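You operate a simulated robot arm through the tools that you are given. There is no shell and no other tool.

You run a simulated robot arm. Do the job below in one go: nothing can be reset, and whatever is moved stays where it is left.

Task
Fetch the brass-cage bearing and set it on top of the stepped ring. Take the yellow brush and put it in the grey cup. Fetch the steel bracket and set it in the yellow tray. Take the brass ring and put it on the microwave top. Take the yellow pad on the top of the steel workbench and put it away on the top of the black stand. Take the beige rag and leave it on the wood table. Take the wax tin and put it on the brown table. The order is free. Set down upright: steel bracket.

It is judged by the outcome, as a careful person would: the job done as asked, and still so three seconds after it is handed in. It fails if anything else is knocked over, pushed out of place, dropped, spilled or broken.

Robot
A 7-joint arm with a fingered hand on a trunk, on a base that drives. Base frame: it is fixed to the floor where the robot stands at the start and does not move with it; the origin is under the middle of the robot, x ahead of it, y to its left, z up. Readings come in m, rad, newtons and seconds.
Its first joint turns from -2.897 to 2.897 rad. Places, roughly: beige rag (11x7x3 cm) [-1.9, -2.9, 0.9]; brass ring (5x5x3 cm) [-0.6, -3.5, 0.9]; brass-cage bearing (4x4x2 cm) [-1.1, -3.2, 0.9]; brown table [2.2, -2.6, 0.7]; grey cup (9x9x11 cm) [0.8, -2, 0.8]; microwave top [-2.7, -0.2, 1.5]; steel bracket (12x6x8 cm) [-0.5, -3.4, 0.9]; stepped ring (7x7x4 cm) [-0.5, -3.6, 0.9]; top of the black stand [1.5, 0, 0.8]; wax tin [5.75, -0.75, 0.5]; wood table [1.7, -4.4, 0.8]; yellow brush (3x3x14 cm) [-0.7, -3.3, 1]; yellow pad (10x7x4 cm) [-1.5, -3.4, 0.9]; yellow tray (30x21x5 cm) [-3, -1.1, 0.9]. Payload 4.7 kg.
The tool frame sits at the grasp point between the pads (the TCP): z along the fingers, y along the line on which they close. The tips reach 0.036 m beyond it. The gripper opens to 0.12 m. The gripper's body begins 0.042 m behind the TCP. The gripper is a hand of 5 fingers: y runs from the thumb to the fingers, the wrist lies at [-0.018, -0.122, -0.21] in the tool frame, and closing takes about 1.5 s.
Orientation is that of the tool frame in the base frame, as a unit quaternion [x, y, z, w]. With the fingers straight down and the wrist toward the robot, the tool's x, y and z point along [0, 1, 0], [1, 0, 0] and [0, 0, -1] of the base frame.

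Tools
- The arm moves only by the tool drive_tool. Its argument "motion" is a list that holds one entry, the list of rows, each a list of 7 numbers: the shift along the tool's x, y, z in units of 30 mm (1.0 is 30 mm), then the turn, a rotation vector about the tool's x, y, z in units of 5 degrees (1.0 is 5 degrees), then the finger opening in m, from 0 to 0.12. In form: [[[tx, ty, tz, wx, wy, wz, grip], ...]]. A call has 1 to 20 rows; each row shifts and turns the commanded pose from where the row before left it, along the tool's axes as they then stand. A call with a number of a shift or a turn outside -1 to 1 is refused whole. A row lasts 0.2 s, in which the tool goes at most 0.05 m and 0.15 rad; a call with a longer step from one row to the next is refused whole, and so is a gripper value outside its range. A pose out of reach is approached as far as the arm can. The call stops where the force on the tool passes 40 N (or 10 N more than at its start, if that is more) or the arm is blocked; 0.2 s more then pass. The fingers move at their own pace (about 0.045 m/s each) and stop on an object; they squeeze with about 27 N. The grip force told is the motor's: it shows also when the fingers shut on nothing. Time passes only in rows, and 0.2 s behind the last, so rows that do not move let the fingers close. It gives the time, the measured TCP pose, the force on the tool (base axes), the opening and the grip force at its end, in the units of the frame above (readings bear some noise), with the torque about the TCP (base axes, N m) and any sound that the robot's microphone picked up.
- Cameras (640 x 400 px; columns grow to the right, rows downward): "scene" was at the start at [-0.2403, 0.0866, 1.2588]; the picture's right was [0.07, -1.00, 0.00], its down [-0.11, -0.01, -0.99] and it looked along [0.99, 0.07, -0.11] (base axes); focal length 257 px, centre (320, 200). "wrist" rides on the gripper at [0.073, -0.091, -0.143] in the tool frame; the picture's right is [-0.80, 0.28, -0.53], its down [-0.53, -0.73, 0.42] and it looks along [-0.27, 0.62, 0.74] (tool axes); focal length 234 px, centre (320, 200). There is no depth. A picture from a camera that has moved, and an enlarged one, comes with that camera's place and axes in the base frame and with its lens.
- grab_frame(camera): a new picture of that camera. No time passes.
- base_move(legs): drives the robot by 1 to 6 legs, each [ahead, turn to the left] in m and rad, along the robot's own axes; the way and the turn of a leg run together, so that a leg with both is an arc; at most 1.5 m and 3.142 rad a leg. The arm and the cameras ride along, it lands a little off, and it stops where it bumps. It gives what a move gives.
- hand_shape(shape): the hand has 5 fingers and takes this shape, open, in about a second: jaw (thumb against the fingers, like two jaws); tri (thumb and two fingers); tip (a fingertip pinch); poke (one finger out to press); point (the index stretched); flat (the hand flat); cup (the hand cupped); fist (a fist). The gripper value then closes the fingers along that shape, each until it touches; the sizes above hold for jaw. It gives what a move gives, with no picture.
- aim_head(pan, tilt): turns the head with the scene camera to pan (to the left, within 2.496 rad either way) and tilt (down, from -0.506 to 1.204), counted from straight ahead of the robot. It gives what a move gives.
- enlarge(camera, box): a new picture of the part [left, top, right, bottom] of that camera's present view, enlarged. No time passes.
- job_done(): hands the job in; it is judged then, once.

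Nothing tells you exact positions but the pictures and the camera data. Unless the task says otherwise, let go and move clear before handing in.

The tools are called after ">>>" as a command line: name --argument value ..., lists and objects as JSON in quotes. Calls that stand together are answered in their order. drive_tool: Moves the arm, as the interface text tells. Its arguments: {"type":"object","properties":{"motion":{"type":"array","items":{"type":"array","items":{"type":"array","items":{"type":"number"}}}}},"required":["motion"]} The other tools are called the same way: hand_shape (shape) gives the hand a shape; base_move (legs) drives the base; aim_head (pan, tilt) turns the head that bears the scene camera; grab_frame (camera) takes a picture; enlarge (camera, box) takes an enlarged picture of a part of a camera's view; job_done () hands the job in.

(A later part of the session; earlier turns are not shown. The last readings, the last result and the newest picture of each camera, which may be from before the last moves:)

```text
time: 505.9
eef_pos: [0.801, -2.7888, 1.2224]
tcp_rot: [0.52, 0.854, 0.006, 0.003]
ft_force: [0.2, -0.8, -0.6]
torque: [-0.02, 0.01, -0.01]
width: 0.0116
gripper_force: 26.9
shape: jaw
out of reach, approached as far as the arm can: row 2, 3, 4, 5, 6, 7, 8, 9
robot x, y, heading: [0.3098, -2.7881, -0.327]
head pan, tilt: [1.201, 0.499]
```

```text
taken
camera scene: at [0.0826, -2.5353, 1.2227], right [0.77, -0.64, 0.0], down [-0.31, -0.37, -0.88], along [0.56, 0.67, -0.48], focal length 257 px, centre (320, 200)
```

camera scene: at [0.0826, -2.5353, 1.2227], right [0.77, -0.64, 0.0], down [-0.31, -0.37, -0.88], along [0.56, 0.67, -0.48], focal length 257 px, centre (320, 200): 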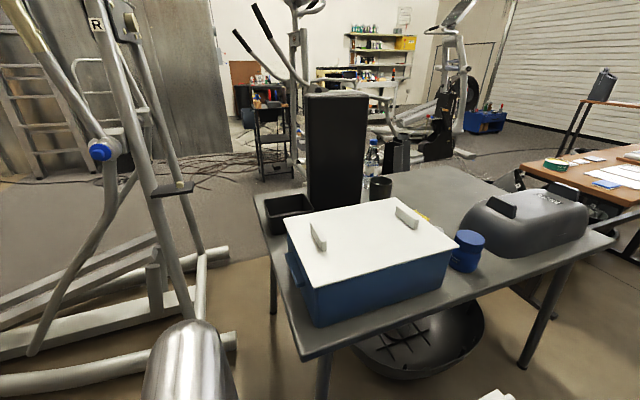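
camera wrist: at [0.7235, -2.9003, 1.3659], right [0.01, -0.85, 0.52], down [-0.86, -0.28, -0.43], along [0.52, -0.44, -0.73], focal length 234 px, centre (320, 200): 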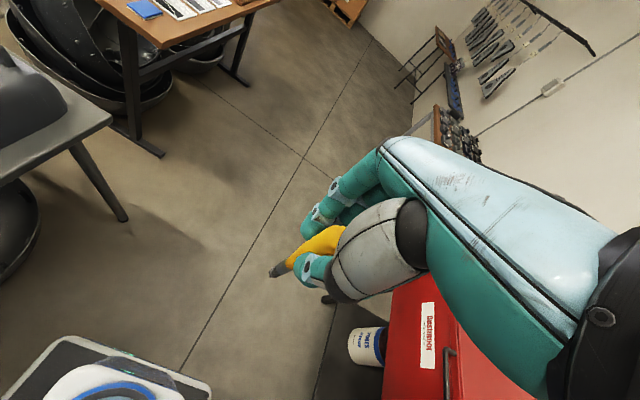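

>>> drive_tool --motion '[[[0.3, 0.9, 0, 0, 0, 0, 0.0], [0.3, 0.9, 0, 0, 0, 0, 0.0], [0.3, 0.9, 0, 0, 0, 0, 0.0], [0.3, 0.9, 0, 0, 0, 0, 0.0], [1, 0, 0, 0, 0, -0.76, 0.0], [1, 0, 0, 0, 0, -0.76, 0.0], [1, 0, 0, 0, 0, -0.76, 0.0], [1, 0, 0, 0, 0, -0.76, 0.0], [1, 0, 0, 0, 0, -0.76, 0.0], [1, 0, 0, 0, 0, -0.76, 0.0]]]'

>>> grab_frame --camera "scene"

>>> grab_frame --camera "wrist"

```text
time: 508.1
eef_pos: [0.7617, -2.6926, 1.2161]
tcp_rot: [0.34, 0.94, 0.006, 0.002]
ft_force: [0.3, 0.2, 0.1]
torque: [-0.01, -0.01, 0.04]
width: 0.0118
gripper_force: 27.2
shape: jaw
out of reach, approached as far as the arm can: row 1, 2, 3, 4, 5, 6, 7, 8, 9, 10
robot x, y, heading: [0.3084, -2.7866, -0.33]
head pan, tilt: [1.201, 0.499]
```

```text
taken
camera scene: at [0.0826, -2.5353, 1.2227], right [0.77, -0.64, 0.0], down [-0.31, -0.37, -0.88], along [0.56, 0.67, -0.48], focal length 257 px, centre (320, 200)
```

scene: 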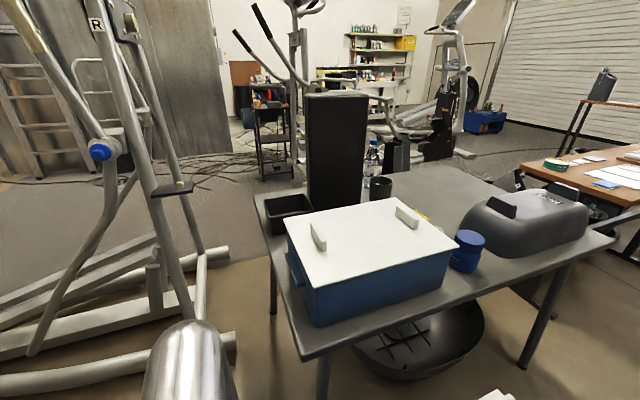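

```text
taken
camera wrist: at [0.6461, -2.719, 1.3585], right [0.79, -0.3, 0.53], down [-0.06, -0.9, -0.43], along [0.61, 0.31, -0.73], focal length 234 px, centre (320, 200)
```

wrist: 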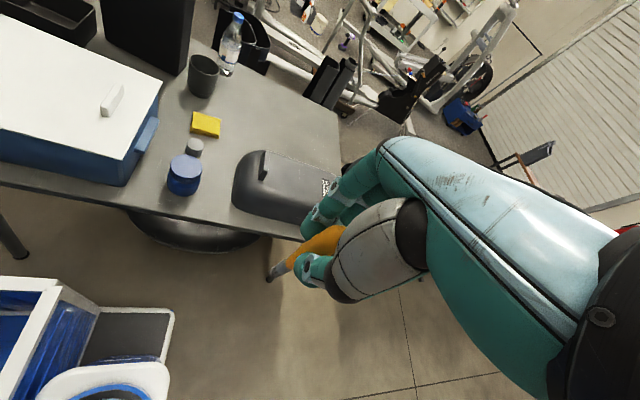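

The arm is being limited in this posture. I'll try extending outward and slightly down to free it.

>>> drive_tool --motion '[[[0, 0.7, 0.6, 0, 0, 0, 0.0], [0, 0.7, 0.6, 0, 0, 0, 0.0], [0, 1, 0, 0, 0, 0, 0.0], [0, 1, 0, 0, 0, 0, 0.0], [0, 1, 0, 0, 0, 0, 0.0]]]'

>>> aim_head --pan 0.3 --tilt 0.2

>>> grab_frame --camera "scene"

```text
time: 509.3
eef_pos: [0.8581, -2.6302, 1.1509]
tcp_rot: [0.339, 0.941, 0.007, 0.002]
ft_force: [-2.3, -0.7, 2.2]
torque: [0.04, -0.12, -0.02]
width: 0.0115
gripper_force: 27.0
shape: jaw
out of reach, approached as far as the arm can: row 1, 2, 3, 4, 5
robot x, y, heading: [0.3148, -2.7864, -0.326]
head pan, tilt: [1.201, 0.499]
```

```text
time: 510.5
eef_pos: [0.8576, -2.6309, 1.1517]
tcp_rot: [0.339, 0.941, 0.006, 0.001]
ft_force: [0.2, 0.5, -0.9]
torque: [0.04, 0.04, 0.0]
width: 0.0116
gripper_force: 27.1
shape: jaw
robot x, y, heading: [0.3149, -2.7896, -0.326]
head pan, tilt: [0.3, 0.201]
```

```text
taken
camera scene: at [0.1172, -2.6075, 1.2504], right [-0.03, -1.0, 0.0], down [-0.2, 0.01, -0.98], along [0.98, -0.03, -0.2], focal length 257 px, centre (320, 200)
```

scene: 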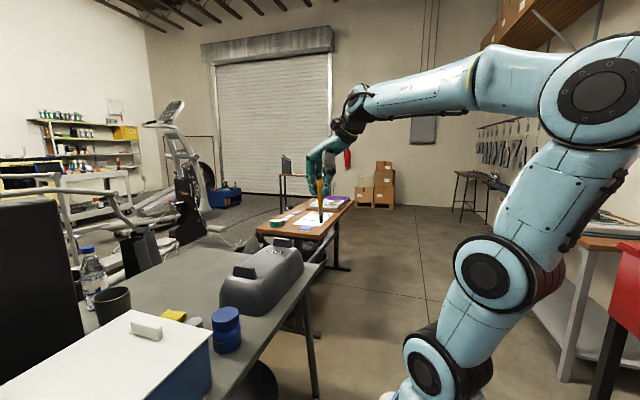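

The arm's elbow has swung to the wrong side, so sideways reaching is poor. I'll unwind it back to the front and instead turn the base to face the cup.

>>> drive_tool --motion '[[[-0.6, -0.6, -0.2, 0, 0, 1, 0.0], [-0.6, -0.6, -0.2, 0, 0, 1, 0.0], [-0.7, -0.5, -0.2, 0, 0, 1, 0.0], [-0.75, -0.4, -0.2, 0, 0, 1, 0.0], [-0.78, -0.32, -0.2, 0, 0, 1, 0.0], [-0.8, -0.25, 0, 0, 0, 1, 0.0], [-0.82, -0.15, 0, 0, 0, 1, 0.0], [-0.83, -0.07, 0, 0, 0, 1, 0.0], [-0.84, 0, 0, 0, 0, 1, 0.0], [-0.84, 0.1, 0, 0, 0, 1, 0.0], [-0.82, 0.18, 0, 0, 0, 1, 0.0], [-0.8, 0.25, 0, 0, 0, 1, 0.0], [-0.77, 0.33, 0, 0, 0, 1, 0.0], [0, 0.5, 0, 0, 0, 0.6, 0.0]]]'

>>> grab_frame --camera "scene"

>>> grab_frame --camera "wrist"

```text
time: 513.5
eef_pos: [0.9764, -3.0052, 0.9367]
tcp_rot: [0.784, 0.621, 0.007, 0.002]
ft_force: [0.8, 0.0, -0.1]
torque: [-0.02, 0.01, 0.03]
width: 0.0117
gripper_force: 27.0
shape: jaw
out of reach, approached as far as the arm can: row 1, 2, 3, 4, 5, 6, 7, 8, 9, 10, 11, 12, 13, 14
robot x, y, heading: [0.3109, -2.7846, -0.328]
head pan, tilt: [0.3, 0.201]
```

```text
taken
camera scene: at [0.1172, -2.6076, 1.2504], right [-0.03, -1.0, 0.0], down [-0.2, 0.01, -0.98], along [0.98, -0.03, -0.2], focal length 257 px, centre (320, 200)
```

scene: 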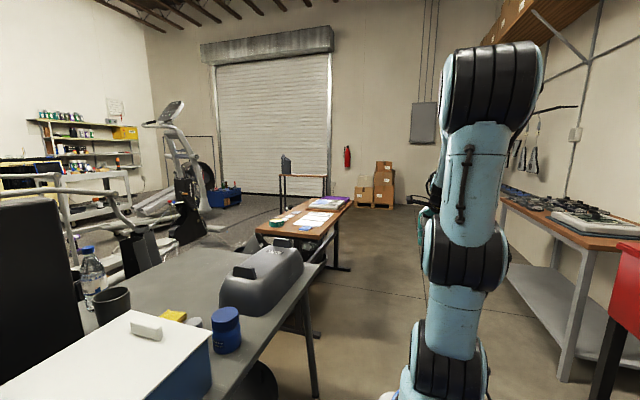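

```text
taken
camera wrist: at [0.9032, -2.9153, 1.0796], right [0.08, -0.85, 0.52], down [-0.83, -0.35, -0.44], along [0.55, -0.4, -0.73], focal length 234 px, centre (320, 200)
```

wrist: 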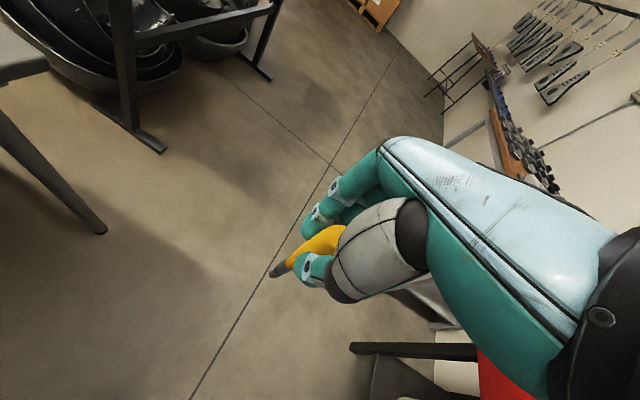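

The arm is back in a normal posture, with the brush still held. I'll raise it again.

>>> drive_tool --motion '[[[0, 0, -1, 0, 0, 0, 0.0], [0, 0, -1, 0, 0, 0, 0.0], [0, 0, -1, 0, 0, 0, 0.0], [0, 0, -1, 0, 0, 0, 0.0], [0, 0, -1, 0, 0, 0, 0.0], [0, 0, -1, 0, 0, 0, 0.0], [0, -0.5, -1, 0, 0, 0.5, 0.0], [0, -0.5, -1, 0, 0, 0.5, 0.0], [0, -0.5, -1, 0, 0, 0, 0.0]]]'

>>> grab_frame --camera "scene"

```text
time: 515.5
eef_pos: [0.9699, -3.024, 1.021]
tcp_rot: [0.781, 0.624, 0.012, 0.001]
ft_force: [0.3, 0.8, -0.5]
torque: [0.02, 0.03, -0.01]
width: 0.0115
gripper_force: 27.2
shape: jaw
out of reach, approached as far as the arm can: row 1, 2, 3, 4, 5, 6, 7, 8
robot x, y, heading: [0.3147, -2.7881, -0.329]
head pan, tilt: [0.3, 0.201]
```

```text
taken
camera scene: at [0.1174, -2.6077, 1.2504], right [-0.03, -1.0, 0.0], down [-0.2, 0.01, -0.98], along [0.98, -0.03, -0.2], focal length 257 px, centre (320, 200)
```

scene: 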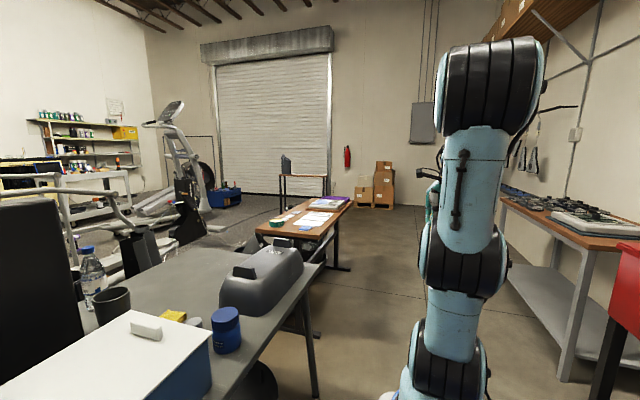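

>>> drive_tool --motion '[[[0, -1, 0, 0, 0, -0.5, 0.0], [0, -1, 0, 0, 0, -0.5, 0.0], [0, -1, -0.5, 0, 0, 0, 0.0], [0, -1, -0.5, 0, 0, 0, 0.0], [0, 0, -1, 0, 0, 0, 0.0], [0, 0, -1, 0, 0, 0, 0.0]]]'

```text
time: 516.9
eef_pos: [0.8515, -3.0013, 1.1101]
tcp_rot: [0.755, 0.656, 0.009, 0.001]
ft_force: [-0.8, -0.7, 0.1]
torque: [-0.03, -0.01, -0.04]
width: 0.0116
gripper_force: 26.7
shape: jaw
robot x, y, heading: [0.3132, -2.787, -0.328]
head pan, tilt: [0.3, 0.201]
```

With a slightly counter-clockwise hand yaw the arm moves freely. I'll raise, then turn the base in the aisle to face the cup.

>>> drive_tool --motion '[[[0, -0.3, -1, 0, 0, 0, 0.0], [0, -0.3, -1, 0, 0, 0, 0.0], [0, -0.3, -1, 0, 0, 0, 0.0], [0, 0, -0.8, 0, 0, 0, 0.0]]]'

>>> base_move --legs '[[0.0, -0.239], [0.433, 0.0]]'

>>> aim_head --pan -1.8 --tilt 0.8

>>> grab_frame --camera "scene"

```text
time: 517.9
eef_pos: [0.8228, -2.9995, 1.2235]
tcp_rot: [0.755, 0.656, 0.009, 0.002]
ft_force: [0.8, 0.1, 0.1]
torque: [0.0, 0.0, 0.02]
width: 0.0118
gripper_force: 26.6
shape: jaw
robot x, y, heading: [0.3175, -2.789, -0.327]
head pan, tilt: [0.3, 0.201]
```

```text
time: 521.4
eef_pos: [1.1183, -3.3471, 1.2236]
tcp_rot: [0.829, 0.559, 0.009, 0.003]
ft_force: [0.2, 0.2, -1.2]
torque: [-0.01, 0.01, 0.0]
width: 0.0115
gripper_force: 27.2
shape: jaw
robot x, y, heading: [0.6747, -3.0201, -0.567]
head pan, tilt: [0.3, 0.201]
```

```text
time: 523.4
eef_pos: [1.118, -3.3485, 1.2226]
tcp_rot: [0.829, 0.559, 0.01, 0.003]
ft_force: [0.5, 0.4, -0.3]
torque: [0.02, -0.02, -0.02]
width: 0.0117
gripper_force: 27.0
shape: jaw
robot x, y, heading: [0.6749, -3.0223, -0.57]
head pan, tilt: [-1.799, 0.799]
```

```text
taken
camera scene: at [0.3803, -2.8295, 1.1968], right [-0.7, 0.72, 0.0], down [0.51, 0.5, -0.7], along [-0.5, -0.49, -0.72], focal length 257 px, centre (320, 200)
```

scene: 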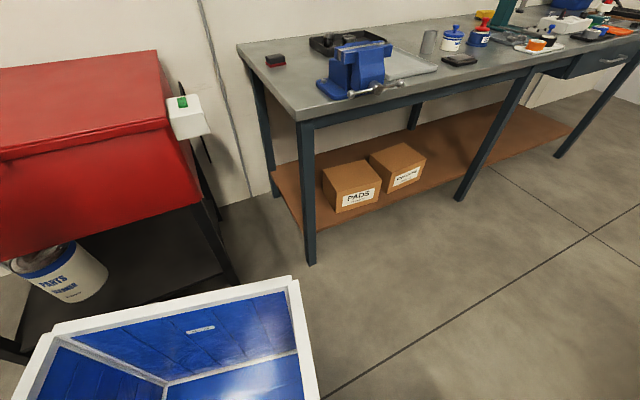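

The bin corner is about 0.45 m from the turning centre, so the turn clears both chest and table. Turning to face the cup.

>>> base_move --legs '[[0.0, 1.0], [0.0, 1.02]]'

>>> aim_head --pan 0.3 --tilt 0.4

>>> grab_frame --camera "scene"

>>> grab_frame --camera "wrist"

```text
time: 528.9
eef_pos: [0.7817, -2.4767, 1.2235]
tcp_rot: [-0.031, 0.999, 0.008, -0.006]
ft_force: [-0.2, 1.1, 0.2]
torque: [0.01, -0.02, 0.01]
width: 0.0113
gripper_force: 26.6
shape: jaw
robot x, y, heading: [0.678, -3.0156, 1.441]
head pan, tilt: [-1.799, 0.799]
```

```text
time: 530.9
eef_pos: [0.781, -2.477, 1.2224]
tcp_rot: [-0.03, 0.999, 0.007, -0.006]
ft_force: [-0.3, -0.9, 0.2]
torque: [0.01, -0.01, -0.02]
width: 0.0114
gripper_force: 27.3
shape: jaw
robot x, y, heading: [0.6744, -3.0178, 1.442]
head pan, tilt: [0.3, 0.4]
```

```text
taken
camera scene: at [0.5351, -3.2449, 1.2318], right [0.99, 0.17, 0.0], down [0.07, -0.38, -0.92], along [-0.16, 0.91, -0.39], focal length 257 px, centre (320, 200)
```

scene: 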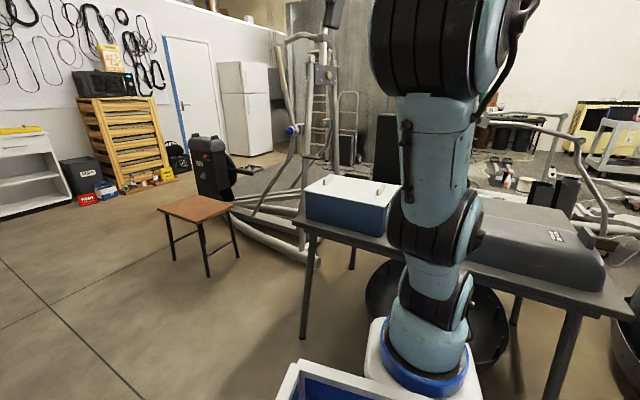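

```text
taken
camera wrist: at [0.7157, -2.5748, 1.3649], right [0.79, 0.32, 0.52], down [0.57, -0.69, -0.44], along [0.22, 0.65, -0.73], focal length 234 px, centre (320, 200)
```

wrist: 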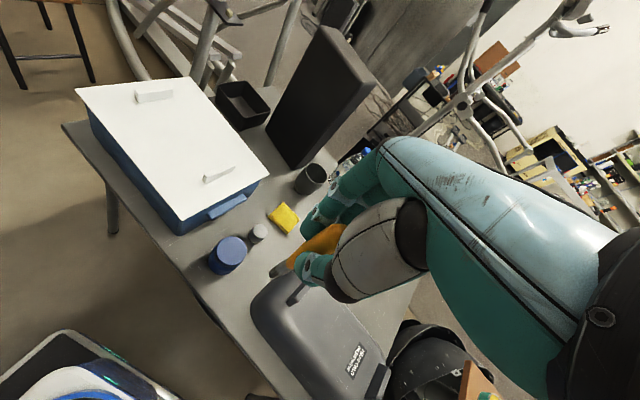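

I can see the cup clearly. Zooming to get its position precisely.

>>> enlarge --camera "wrist" --box '[250, 125, 378, 225]'

```text
4.00 times, centred on (314, 175) of wrist
camera zoom: at [0.7157, -2.5748, 1.3649], right [0.79, 0.32, 0.52], down [0.57, -0.69, -0.44], along [0.22, 0.65, -0.73], focal length 937 px, centre (344, 300)
```

zoom: 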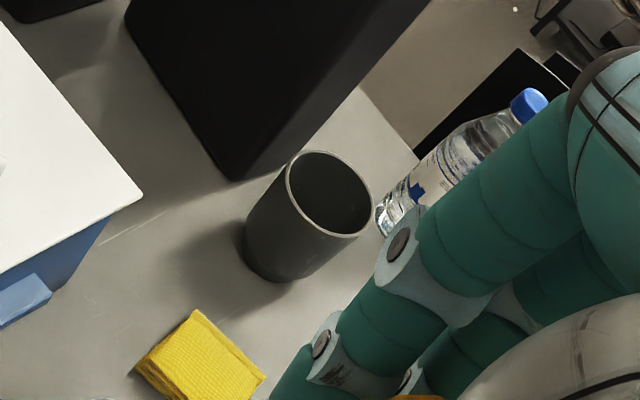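

The cup rim is at about (0.833, -2.008, z 0.82), with the black box close on its NW side. Approaching from the southwest with the hand at a heading of ~1.15 keeps clear of it, so I'll reposition the base.

>>> base_move --legs '[[0.0, 1.28], [0.417, 0.0], [0.0, -1.722]]'

>>> grab_frame --camera "wrist"

>>> aim_head --pan 0.3 --tilt 0.4

>>> grab_frame --camera "scene"

```text
time: 540.8
eef_pos: [0.6257, -2.4065, 1.2238]
tcp_rot: [0.191, 0.981, 0.009, -0.004]
ft_force: [-0.3, 0.5, -0.2]
torque: [0.01, -0.01, 0.03]
width: 0.0117
gripper_force: 27.5
shape: jaw
robot x, y, heading: [0.2989, -2.8484, 0.999]
head pan, tilt: [0.3, 0.4]
```

```text
taken
camera wrist: at [0.5246, -2.4659, 1.3649], right [0.85, -0.05, 0.52], down [0.22, -0.87, -0.44], along [0.48, 0.49, -0.73], focal length 234 px, centre (320, 200)
```

wrist: 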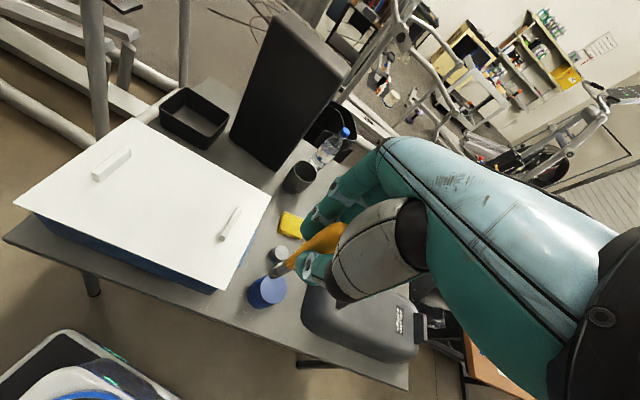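

```text
time: 541.4
eef_pos: [0.6246, -2.4052, 1.222]
tcp_rot: [0.19, 0.982, 0.008, -0.005]
ft_force: [0.1, 0.3, -1.0]
torque: [-0.04, -0.02, -0.03]
width: 0.0115
gripper_force: 27.0
shape: jaw
robot x, y, heading: [0.2945, -2.8474, 0.996]
head pan, tilt: [0.3, 0.4]
```

```text
taken
camera scene: at [0.0728, -2.9941, 1.2319], right [0.96, -0.27, 0.0], down [-0.1, -0.37, -0.92], along [0.25, 0.89, -0.39], focal length 257 px, centre (320, 200)
```

scene: 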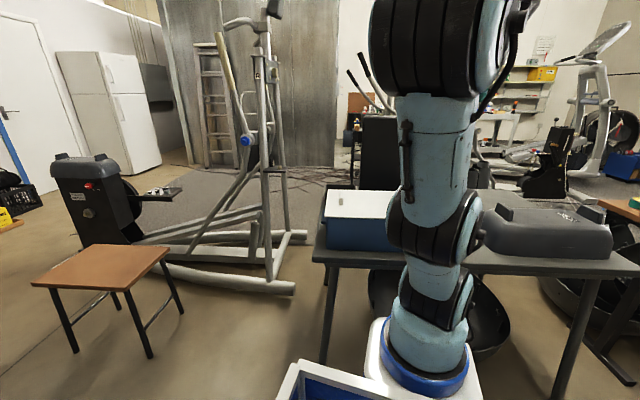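

>>> enlarge --camera "wrist" --box '[240, 135, 368, 225]'

```text
4.44 times, centred on (304, 180) of wrist
camera zoom: at [0.5247, -2.4659, 1.3649], right [0.85, -0.05, 0.52], down [0.22, -0.87, -0.44], along [0.48, 0.49, -0.73], focal length 1041 px, centre (391, 289)
```

zoom: 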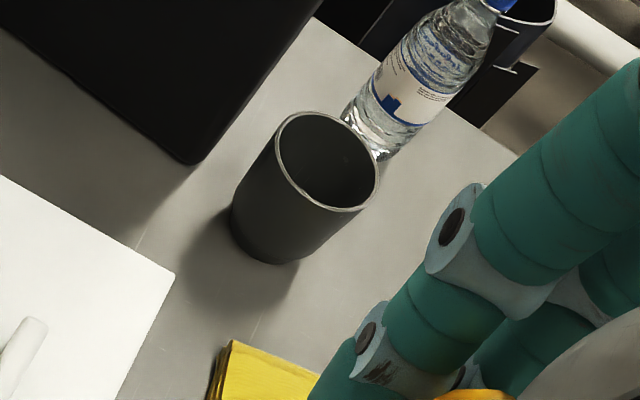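

>>> enlarge --camera "wrist" --box '[240, 215, 352, 295]'

```text
5.00 times, centred on (296, 255) of wrist
camera zoom: at [0.5247, -2.4659, 1.3649], right [0.85, -0.05, 0.52], down [0.22, -0.87, -0.44], along [0.48, 0.49, -0.73], focal length 1171 px, centre (440, -75)
```

zoom: 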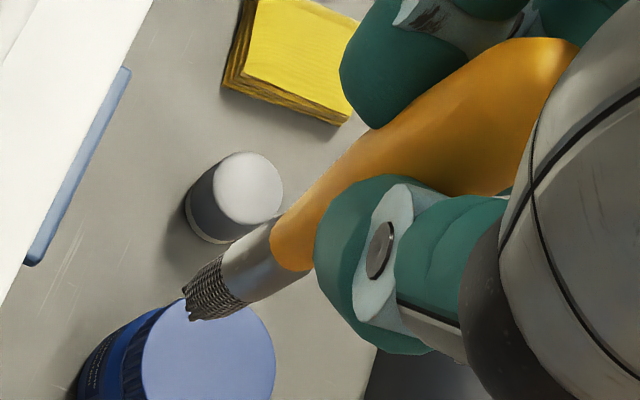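

The brush hangs straight under the TCP. I'll extend over the cup, keeping high, then look again.

>>> drive_tool --motion '[[[-0.093, 0.975, 0.13, 0, 0, 0, 0.0], [-0.093, 0.975, 0.13, 0, 0, 0, 0.0], [-0.093, 0.975, 0.13, 0, 0, 0, 0.0], [-0.093, 0.975, 0.13, 0, 0, 0, 0.0], [-0.093, 0.975, 0.13, 0, 0, 0, 0.0], [-0.093, 0.975, 0.13, 0, 0, 0, 0.0], [-0.093, 0.975, 0.13, 0, 0, 0, 0.0], [-0.093, 0.975, 0.13, 0, 0, 0, 0.0], [-0.093, 0.975, 0.13, 0, 0, 0, 0.0], [-0.093, 0.975, 0.13, 0, 0, 0, 0.0], [-0.093, 0.975, 0.13, 0, 0, 0, 0.0], [-0.093, 0.975, 0.13, 0, 0, 0, 0.0]]]'

>>> grab_frame --camera "wrist"

>>> grab_frame --camera "scene"

```text
time: 544.0
eef_pos: [0.7655, -2.1609, 1.139]
tcp_rot: [0.189, 0.982, 0.011, -0.006]
ft_force: [0.1, -0.2, 1.0]
torque: [0.0, -0.03, -0.03]
width: 0.0114
gripper_force: 27.1
shape: jaw
out of reach, approached as far as the arm can: row 7, 8, 9, 10, 11, 12
robot x, y, heading: [0.2995, -2.8473, 1.0]
head pan, tilt: [0.3, 0.4]
```

```text
taken
camera wrist: at [0.6651, -2.2226, 1.2812], right [0.85, -0.05, 0.52], down [0.22, -0.87, -0.45], along [0.47, 0.5, -0.73], focal length 234 px, centre (320, 200)
```

wrist: 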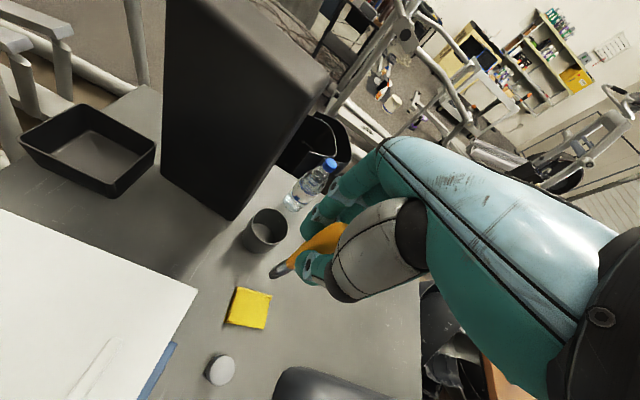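

```text
taken
camera scene: at [0.0727, -2.9942, 1.2318], right [0.96, -0.27, 0.0], down [-0.1, -0.37, -0.92], along [0.25, 0.89, -0.39], focal length 257 px, centre (320, 200)
```

scene: 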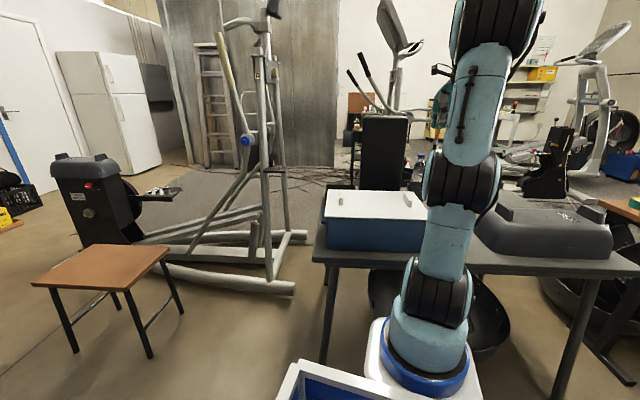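

>>> drive_tool --motion '[[[0, 0, 0, 0, 0, -1, 0.0], [0, 0, -0.3, 0, 0, -1, 0.0], [-0.18, 0.9, 0, 0, 0, 0, 0.0], [-0.18, 0.9, 0, 0, 0, 0, 0.0], [-0.18, 0.9, 0, 0, 0, 0, 0.0]]]'

>>> grab_frame --camera "wrist"

```text
time: 545.2
eef_pos: [0.797, -2.0847, 1.1494]
tcp_rot: [0.104, 0.995, 0.009, -0.003]
ft_force: [-0.7, -0.3, 0.9]
torque: [0.0, 0.04, -0.03]
width: 0.0114
gripper_force: 27.6
shape: jaw
robot x, y, heading: [0.2956, -2.8517, 0.997]
head pan, tilt: [0.3, 0.4]
```

```text
taken
camera wrist: at [0.7083, -2.1619, 1.2907], right [0.85, 0.1, 0.52], down [0.37, -0.82, -0.44], along [0.39, 0.57, -0.73], focal length 234 px, centre (320, 200)
```

wrist: 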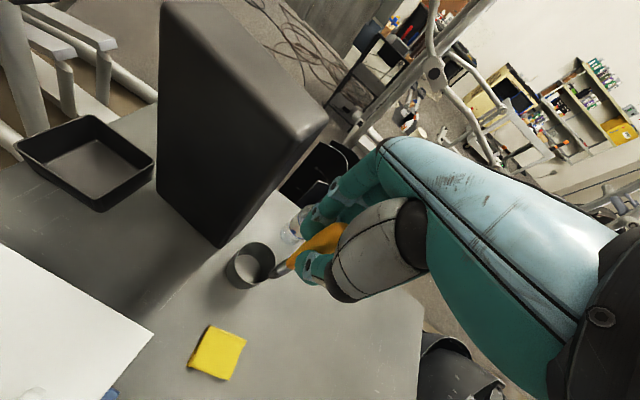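

The arm moves freely at this yaw. Final alignment over the cup, then descend until the bristles are near the rim.

>>> drive_tool --motion '[[[-0.085, 0.855, 0, 0, 0, 0, 0.0], [-0.085, 0.855, 0, 0, 0, 0, 0.0], [-0.085, 0.855, 0, 0, 0, 0, 0.0], [0, 0, 0.9, 0, 0, 0, 0.0], [0, 0, 0.9, 0, 0, 0, 0.0], [0, 0, 0.9, 0, 0, 0, 0.0], [0, 0, 0.9, 0, 0, 0, 0.0], [0, 0, 0.9, 0, 0, 0, 0.0], [0, 0, 0, 0, 0, 0, 0.0]]]'

>>> grab_frame --camera "wrist"

>>> enlarge --camera "wrist" --box '[210, 200, 338, 300]'

```text
time: 547.2
eef_pos: [0.8196, -2.0085, 1.0156]
tcp_rot: [0.105, 0.994, 0.01, -0.003]
ft_force: [0.1, 0.8, 0.0]
torque: [-0.01, -0.01, -0.01]
width: 0.0118
gripper_force: 26.7
shape: jaw
robot x, y, heading: [0.2914, -2.8539, 0.996]
head pan, tilt: [0.3, 0.4]
```

```text
taken
camera wrist: at [0.7308, -2.0854, 1.1569], right [0.85, 0.1, 0.52], down [0.37, -0.82, -0.44], along [0.39, 0.57, -0.73], focal length 234 px, centre (320, 200)
```

wrist: 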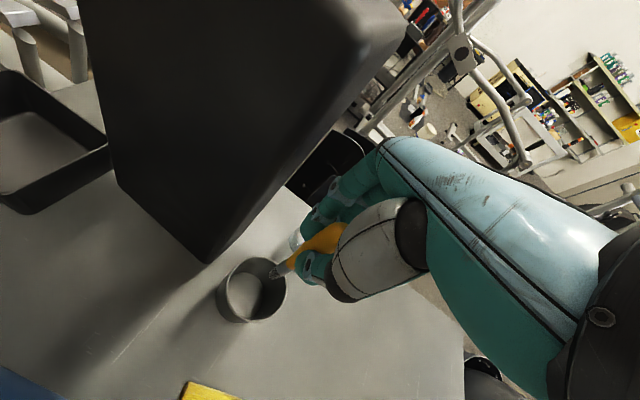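

```text
4.00 times, centred on (274, 250) of wrist
camera zoom: at [0.7308, -2.0854, 1.1569], right [0.85, 0.1, 0.52], down [0.37, -0.82, -0.44], along [0.39, 0.57, -0.73], focal length 937 px, centre (504, 0)
```

zoom: 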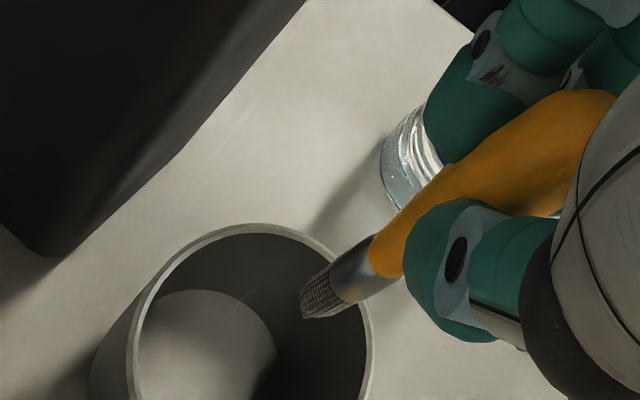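

The bristles are over the cup's mouth. Lowering into the cup in stages.

>>> drive_tool --motion '[[[-0.12, 0, 0.8, 0, 0, 0, 0.0], [0, 0, 0.8, 0, 0, 0, 0.0], [0, 0, 0.8, 0, 0, 0, 0.0], [0, 0, 0.4, 0, 0, 0, 0.0], [0, 0, 0, 0, 0, 0, 0.0]]]'

>>> grab_frame --camera "wrist"

>>> enlarge --camera "wrist" --box '[210, 180, 370, 300]'

```text
time: 548.4
eef_pos: [0.8246, -2.0084, 0.9307]
tcp_rot: [0.105, 0.994, 0.009, -0.004]
ft_force: [-0.3, -0.9, -0.3]
torque: [0.01, 0.01, 0.04]
width: 0.0117
gripper_force: 26.8
shape: jaw
robot x, y, heading: [0.2935, -2.8508, 0.999]
head pan, tilt: [0.3, 0.4]
```

```text
taken
camera wrist: at [0.7348, -2.0853, 1.0722], right [0.85, 0.1, 0.52], down [0.37, -0.82, -0.44], along [0.39, 0.57, -0.73], focal length 234 px, centre (320, 200)
```

wrist: 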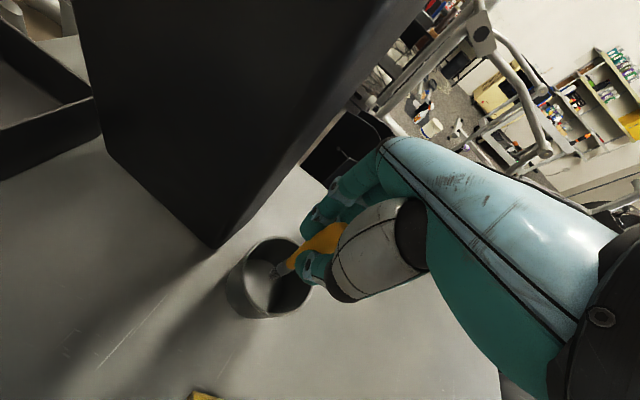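

```text
3.33 times, centred on (290, 240) of wrist
camera zoom: at [0.7348, -2.0853, 1.0722], right [0.85, 0.1, 0.52], down [0.37, -0.82, -0.44], along [0.39, 0.57, -0.73], focal length 781 px, centre (420, 67)
```

zoom: 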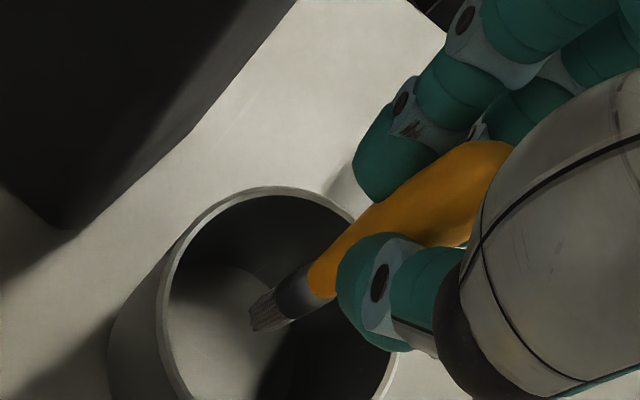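

>>> drive_tool --motion '[[[0, 0, 0.6, 0, 0, 0, 0.0], [0, 0, 0.5, 0, 0, 0, 0.0], [0, 0, 0.3, 0, 0, 0, 0.0], [0, 0, 0.2, 0, 0, 0, 0.0], [0, 0, 0, 0, 0, 0, 0.0]]]'

>>> enlarge --camera "wrist" --box '[210, 180, 370, 300]'

```text
time: 549.6
eef_pos: [0.8236, -2.0067, 0.8819]
tcp_rot: [0.105, 0.994, 0.009, -0.004]
ft_force: [-0.3, -0.2, 0.1]
torque: [0.02, 0.01, 0.01]
width: 0.0118
gripper_force: 27.4
shape: jaw
robot x, y, heading: [0.2986, -2.8498, 1.001]
head pan, tilt: [0.3, 0.4]
```

```text
3.33 times, centred on (290, 240) of wrist
camera zoom: at [0.7347, -2.0842, 1.0242], right [0.85, 0.1, 0.52], down [0.37, -0.82, -0.44], along [0.39, 0.56, -0.73], focal length 781 px, centre (420, 67)
```

zoom: 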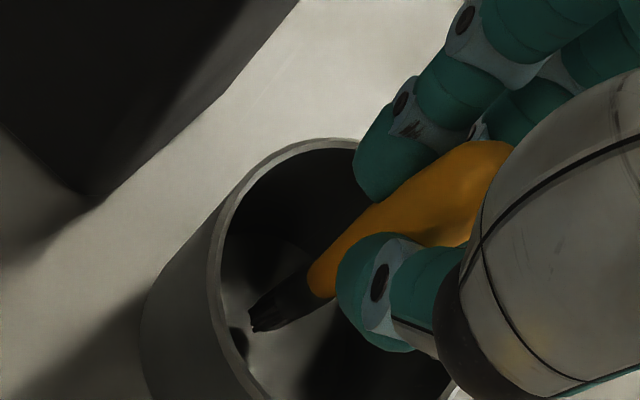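

>>> drive_tool --motion '[[[0, 0, 0.2, 0, 0, 0, 0.0], [0, 0, 0, 0, 0, 0, 0.0]]]'

>>> drive_tool --motion '[[[0, 0, 0, 0, 0, 0, 0.02], [0, 0, 0, 0, 0, 0, 0.03], [0, 0, 0, 0, 0, 0, 0.04], [0, 0, 0, 0, 0, 0, 0.045], [0, 0, 0, 0, 0, 0, 0.045]]]'

>>> enlarge --camera "wrist" --box '[210, 180, 370, 300]'

```text
time: 550.2
eef_pos: [0.8248, -2.007, 0.8765]
tcp_rot: [0.104, 0.995, 0.009, -0.003]
ft_force: [-0.6, -0.5, -0.2]
torque: [0.01, -0.02, 0.03]
width: 0.0114
gripper_force: 27.0
shape: jaw
robot x, y, heading: [0.2972, -2.8495, 1.0]
head pan, tilt: [0.3, 0.4]
```

```text
time: 551.4
eef_pos: [0.824, -2.0059, 0.8764]
tcp_rot: [0.105, 0.994, 0.008, -0.003]
ft_force: [0.4, -0.3, 0.1]
torque: [-0.02, -0.01, 0.02]
width: 0.0442
gripper_force: 0.1
shape: jaw
robot x, y, heading: [0.2954, -2.8518, 0.995]
head pan, tilt: [0.3, 0.4]
```

```text
3.33 times, centred on (290, 240) of wrist
camera zoom: at [0.7347, -2.0839, 1.0183], right [0.85, 0.1, 0.52], down [0.37, -0.82, -0.44], along [0.39, 0.56, -0.73], focal length 781 px, centre (420, 67)
```

zoom: 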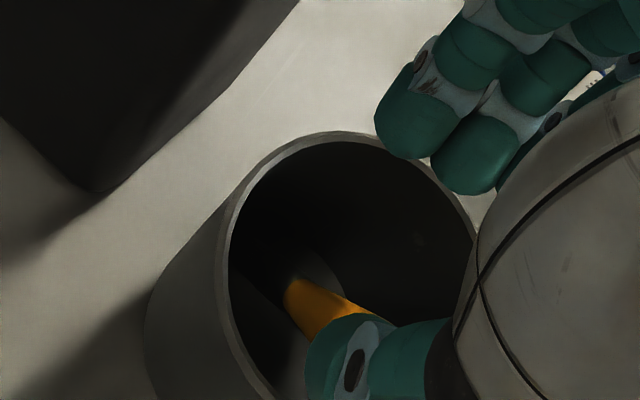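

The brush has dropped into the cup and leans to one side. I'll open a little more and lift straight up slowly.

>>> drive_tool --motion '[[[0, 0, -0.1, 0, 0, 0, 0.055], [0, 0, -0.2, 0, 0, 0, 0.06], [0, 0, -0.3, 0, 0, 0, 0.06], [0, 0, -0.5, 0, 0, 0, 0.06], [0, 0, -0.7, 0, 0, 0, 0.06], [0, 0, 0, 0, 0, 0, 0.06]]]'

>>> grab_frame --camera "wrist"

>>> enlarge --camera "wrist" --box '[200, 180, 360, 300]'

```text
time: 552.8
eef_pos: [0.8237, -2.0078, 0.931]
tcp_rot: [0.104, 0.995, 0.009, -0.004]
ft_force: [0.2, 0.1, -0.3]
torque: [-0.04, 0.0, -0.01]
width: 0.0593
gripper_force: 0.0
shape: jaw
robot x, y, heading: [0.2938, -2.8538, 0.994]
head pan, tilt: [0.3, 0.4]
```

```text
taken
camera wrist: at [0.7349, -2.0849, 1.0728], right [0.85, 0.1, 0.52], down [0.37, -0.82, -0.44], along [0.39, 0.56, -0.73], focal length 234 px, centre (320, 200)
```

wrist: 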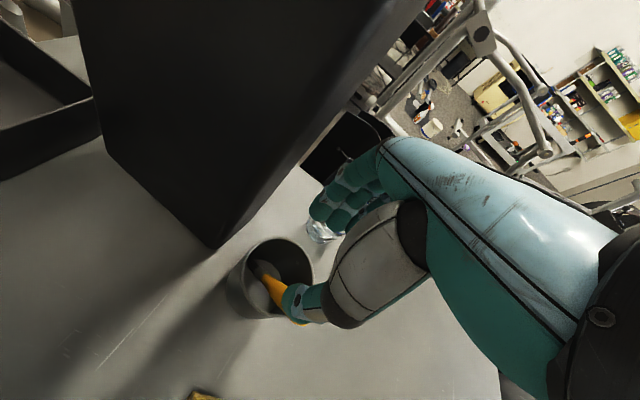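

```text
3.33 times, centred on (280, 240) of wrist
camera zoom: at [0.7349, -2.0849, 1.0728], right [0.85, 0.1, 0.52], down [0.37, -0.82, -0.44], along [0.39, 0.56, -0.73], focal length 781 px, centre (453, 67)
```

zoom: 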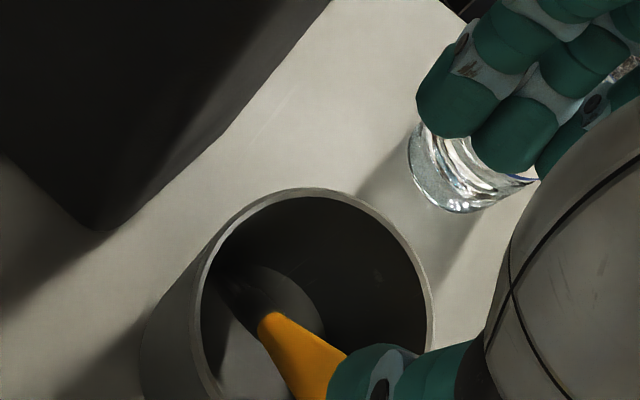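

>>> drive_tool --motion '[[[0, 0, -0.8, 0, 0, 0, 0.06], [0, 0, -0.8, 0, 0, 0, 0.06], [0, 0, -0.9, 0, 0, 0, 0.06], [0, 0, -0.9, 0, 0, 0, 0.06], [0, 0, -0.9, 0, 0, 0, 0.06], [0, 0, -0.9, 0, 0, 0, 0.06], [0, 0, -0.9, 0, 0, 0, 0.06], [0, 0, -0.9, 0, 0, 0, 0.06]]]'

>>> grab_frame --camera "wrist"

```text
time: 554.6
eef_pos: [0.8256, -2.0121, 1.1414]
tcp_rot: [0.104, 0.995, 0.007, -0.004]
ft_force: [-1.0, 0.1, -0.2]
torque: [-0.03, 0.01, -0.05]
width: 0.0597
gripper_force: 0.1
shape: jaw
robot x, y, heading: [0.2964, -2.8485, 1.001]
head pan, tilt: [0.3, 0.4]
```

```text
taken
camera wrist: at [0.7365, -2.0884, 1.283], right [0.85, 0.1, 0.52], down [0.36, -0.82, -0.44], along [0.39, 0.56, -0.73], focal length 234 px, centre (320, 200)
```

wrist: 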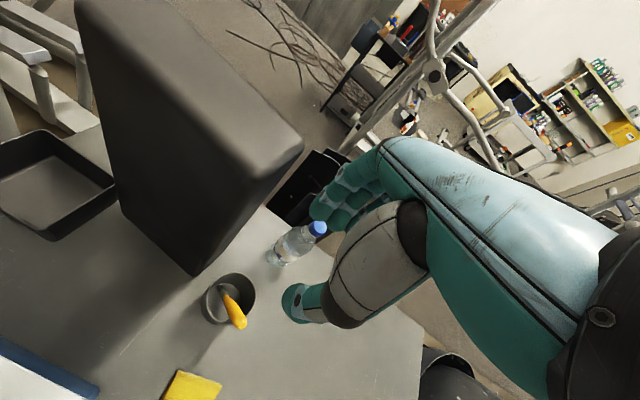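

The yellow brush is in the grey cup. Now I'll retract and head to the bench for the yellow pad.

>>> drive_tool --motion '[[[0.2, -1, 0, 0, 0, 0, 0.08], [0.2, -1, 0, 0, 0, 0, 0.1], [0.2, -1, 0, 0, 0, 0, 0.12], [0.2, -1, 0, 0, 0, 0, 0.12], [0.2, -1, 0, 0, 0, 0, 0.12], [0.2, -1, 0, 0, 0, 0, 0.12], [0.2, -1, 0, 0, 0, 0, 0.12], [0.2, -1, 0, 0, 0, 0, 0.12], [0.2, -1, 0, 0, 0, 0, 0.12], [0.2, -1, 0, 0, 0, 0, 0.12], [0.2, -1, 0, 0, 0, 0, 0.12], [0.2, -1, 0, 0, 0, 0, 0.12], [0, 0, 0, 0, 0, 0.8, 0.12], [0, 0, 0, 0, 0, 0.8, 0.12]]]'

>>> grab_frame --camera "wrist"

>>> enlarge --camera "wrist" --box '[220, 110, 348, 210]'

```text
time: 557.6
eef_pos: [0.6789, -2.3492, 1.1368]
tcp_rot: [0.174, 0.985, 0.008, -0.004]
ft_force: [0.5, 0.6, 0.4]
torque: [-0.01, 0.05, -0.02]
width: 0.1196
gripper_force: 0.1
shape: jaw
robot x, y, heading: [0.2969, -2.85, 1.0]
head pan, tilt: [0.3, 0.4]
```

```text
taken
camera wrist: at [0.5811, -2.4129, 1.2778], right [0.85, -0.02, 0.52], down [0.25, -0.86, -0.44], along [0.46, 0.5, -0.73], focal length 234 px, centre (320, 200)
```

wrist: 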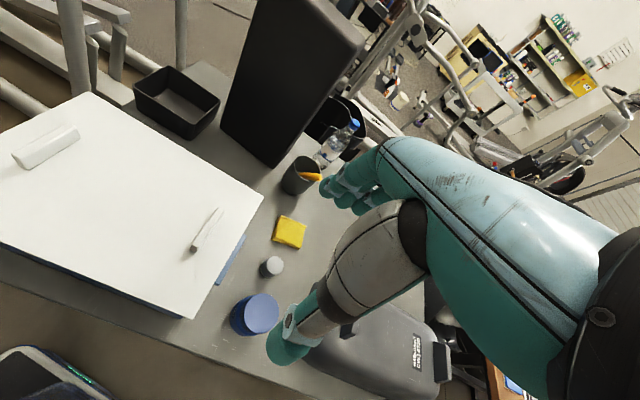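

```text
4.00 times, centred on (284, 160) of wrist
camera zoom: at [0.5811, -2.4129, 1.2778], right [0.85, -0.02, 0.52], down [0.25, -0.86, -0.44], along [0.46, 0.5, -0.73], focal length 937 px, centre (464, 360)
```

zoom: 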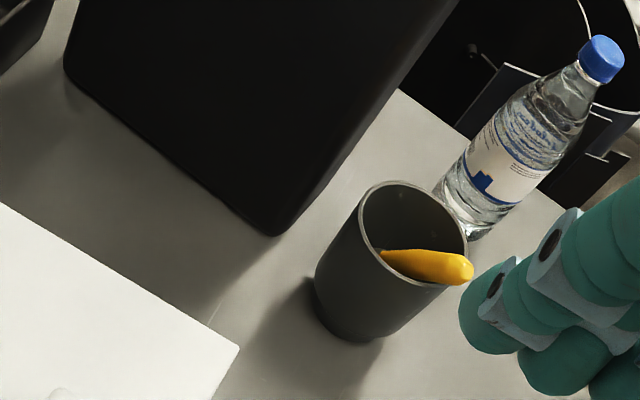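

Brush confirmed in the cup. Driving back to the bench in front of the yellow pad.

>>> base_move --legs '[[0.0, 1.757], [0.75, 0.0], [0.743, 0.0], [0.0, 1.632]]'

>>> grab_frame --camera "wrist"

>>> aim_head --pan -0.3 --tilt 0.4

>>> grab_frame --camera "scene"

```text
time: 573.4
eef_pos: [-1.3359, -2.852, 1.135]
tcp_rot: [0.998, -0.057, 0.004, 0.008]
ft_force: [0.4, -1.1, -0.1]
torque: [0.0, 0.01, 0.02]
width: 0.1201
gripper_force: 0.1
shape: jaw
robot x, y, heading: [-1.0783, -2.2769, -1.907]
head pan, tilt: [0.3, 0.4]
```

```text
taken
camera wrist: at [-1.2553, -2.768, 1.2779], right [-0.84, -0.18, 0.52], down [-0.44, 0.78, -0.44], along [-0.33, -0.6, -0.73], focal length 234 px, centre (320, 200)
```

wrist: 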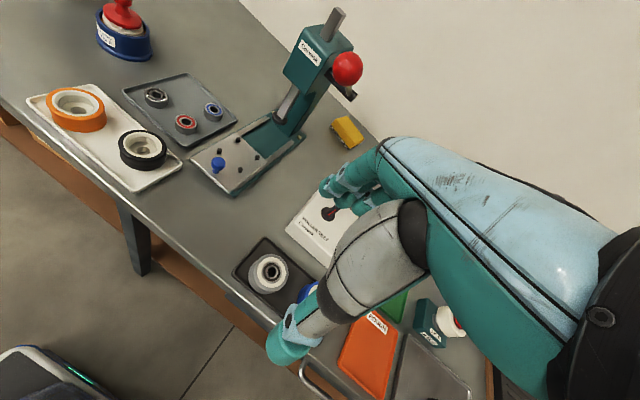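

```text
time: 574.4
eef_pos: [-1.3361, -2.8526, 1.1362]
tcp_rot: [0.998, -0.058, 0.004, 0.008]
ft_force: [-0.5, -0.2, 0.6]
torque: [0.03, 0.01, -0.01]
width: 0.1198
gripper_force: 0.0
shape: jaw
robot x, y, heading: [-1.0801, -2.2783, -1.909]
head pan, tilt: [-0.3, 0.4]
```

```text
taken
camera scene: at [-0.9524, -2.0662, 1.2319], right [-0.8, 0.6, 0.0], down [0.23, 0.31, -0.92], along [-0.55, -0.74, -0.39], focal length 257 px, centre (320, 200)
```

scene: 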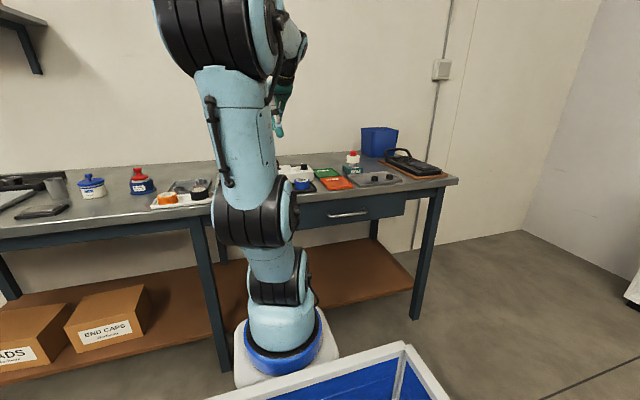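

The press lever's red ball is right in my straight path, so I'll shift the base 0.35 m to the right to reach the pad diagonally.

>>> base_move --legs '[[0.0, -1.512], [0.342, 0.0], [0.0, 1.527]]'

>>> grab_frame --camera "wrist"

>>> aim_head --pan 0.3 --tilt 0.35

>>> grab_frame --camera "scene"

>>> enlarge --camera "scene" --box '[240, 80, 400, 180]'

```text
time: 584.1
eef_pos: [-1.6638, -2.7539, 1.136]
tcp_rot: [0.998, -0.057, 0.005, 0.008]
ft_force: [-0.1, -0.1, 0.1]
torque: [0.05, 0.02, -0.02]
width: 0.1198
gripper_force: 0.1
shape: jaw
robot x, y, heading: [-1.4041, -2.1729, -1.908]
head pan, tilt: [-0.3, 0.4]
```

```text
taken
camera wrist: at [-1.5821, -2.6701, 1.2779], right [-0.84, -0.18, 0.52], down [-0.44, 0.78, -0.44], along [-0.33, -0.6, -0.73], focal length 234 px, centre (320, 200)
```

wrist: 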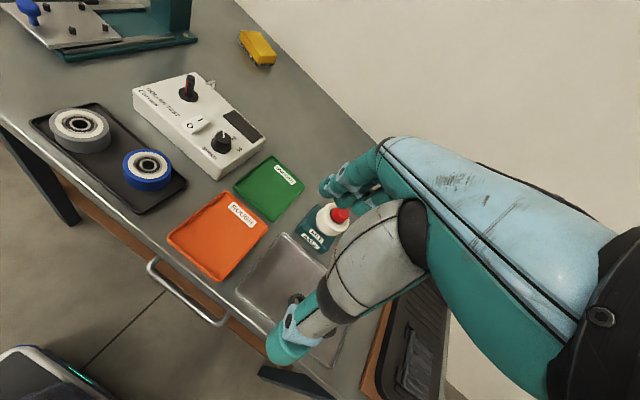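

```text
time: 585.1
eef_pos: [-1.6629, -2.7541, 1.1367]
tcp_rot: [0.998, -0.058, 0.005, 0.008]
ft_force: [0.2, -0.1, 0.2]
torque: [0.01, 0.05, 0.0]
width: 0.1197
gripper_force: 0.1
shape: jaw
robot x, y, heading: [-1.4076, -2.179, -1.905]
head pan, tilt: [0.3, 0.351]
```

```text
taken
camera scene: at [-1.2273, -1.9871, 1.2364], right [-1.0, 0.04, 0.0], down [0.01, 0.34, -0.94], along [-0.04, -0.94, -0.34], focal length 257 px, centre (320, 200)
```

scene: 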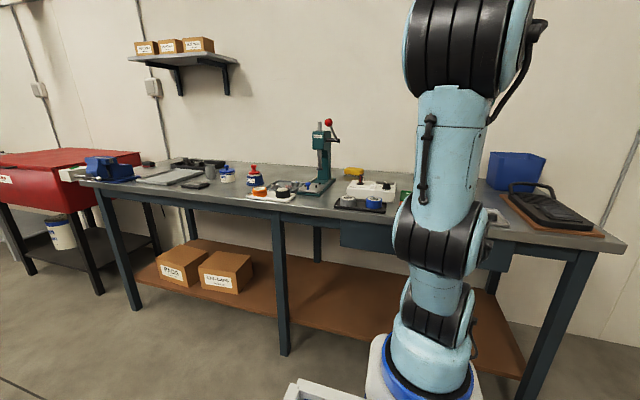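

```text
4.00 times, centred on (320, 130) of scene
camera zoom: at [-1.2273, -1.9871, 1.2364], right [-1.0, 0.04, 0.0], down [0.01, 0.34, -0.94], along [-0.04, -0.94, -0.34], focal length 1028 px, centre (320, 480)
```

zoom: 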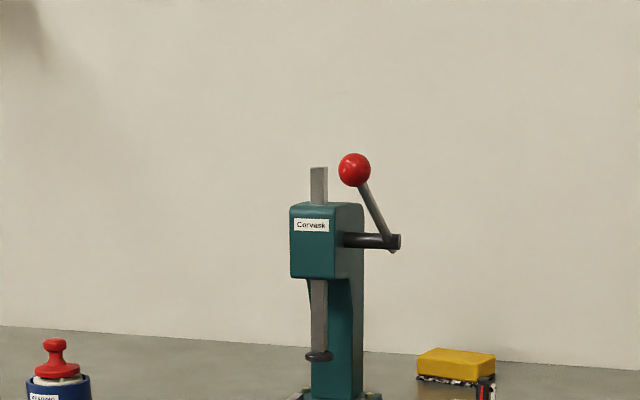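

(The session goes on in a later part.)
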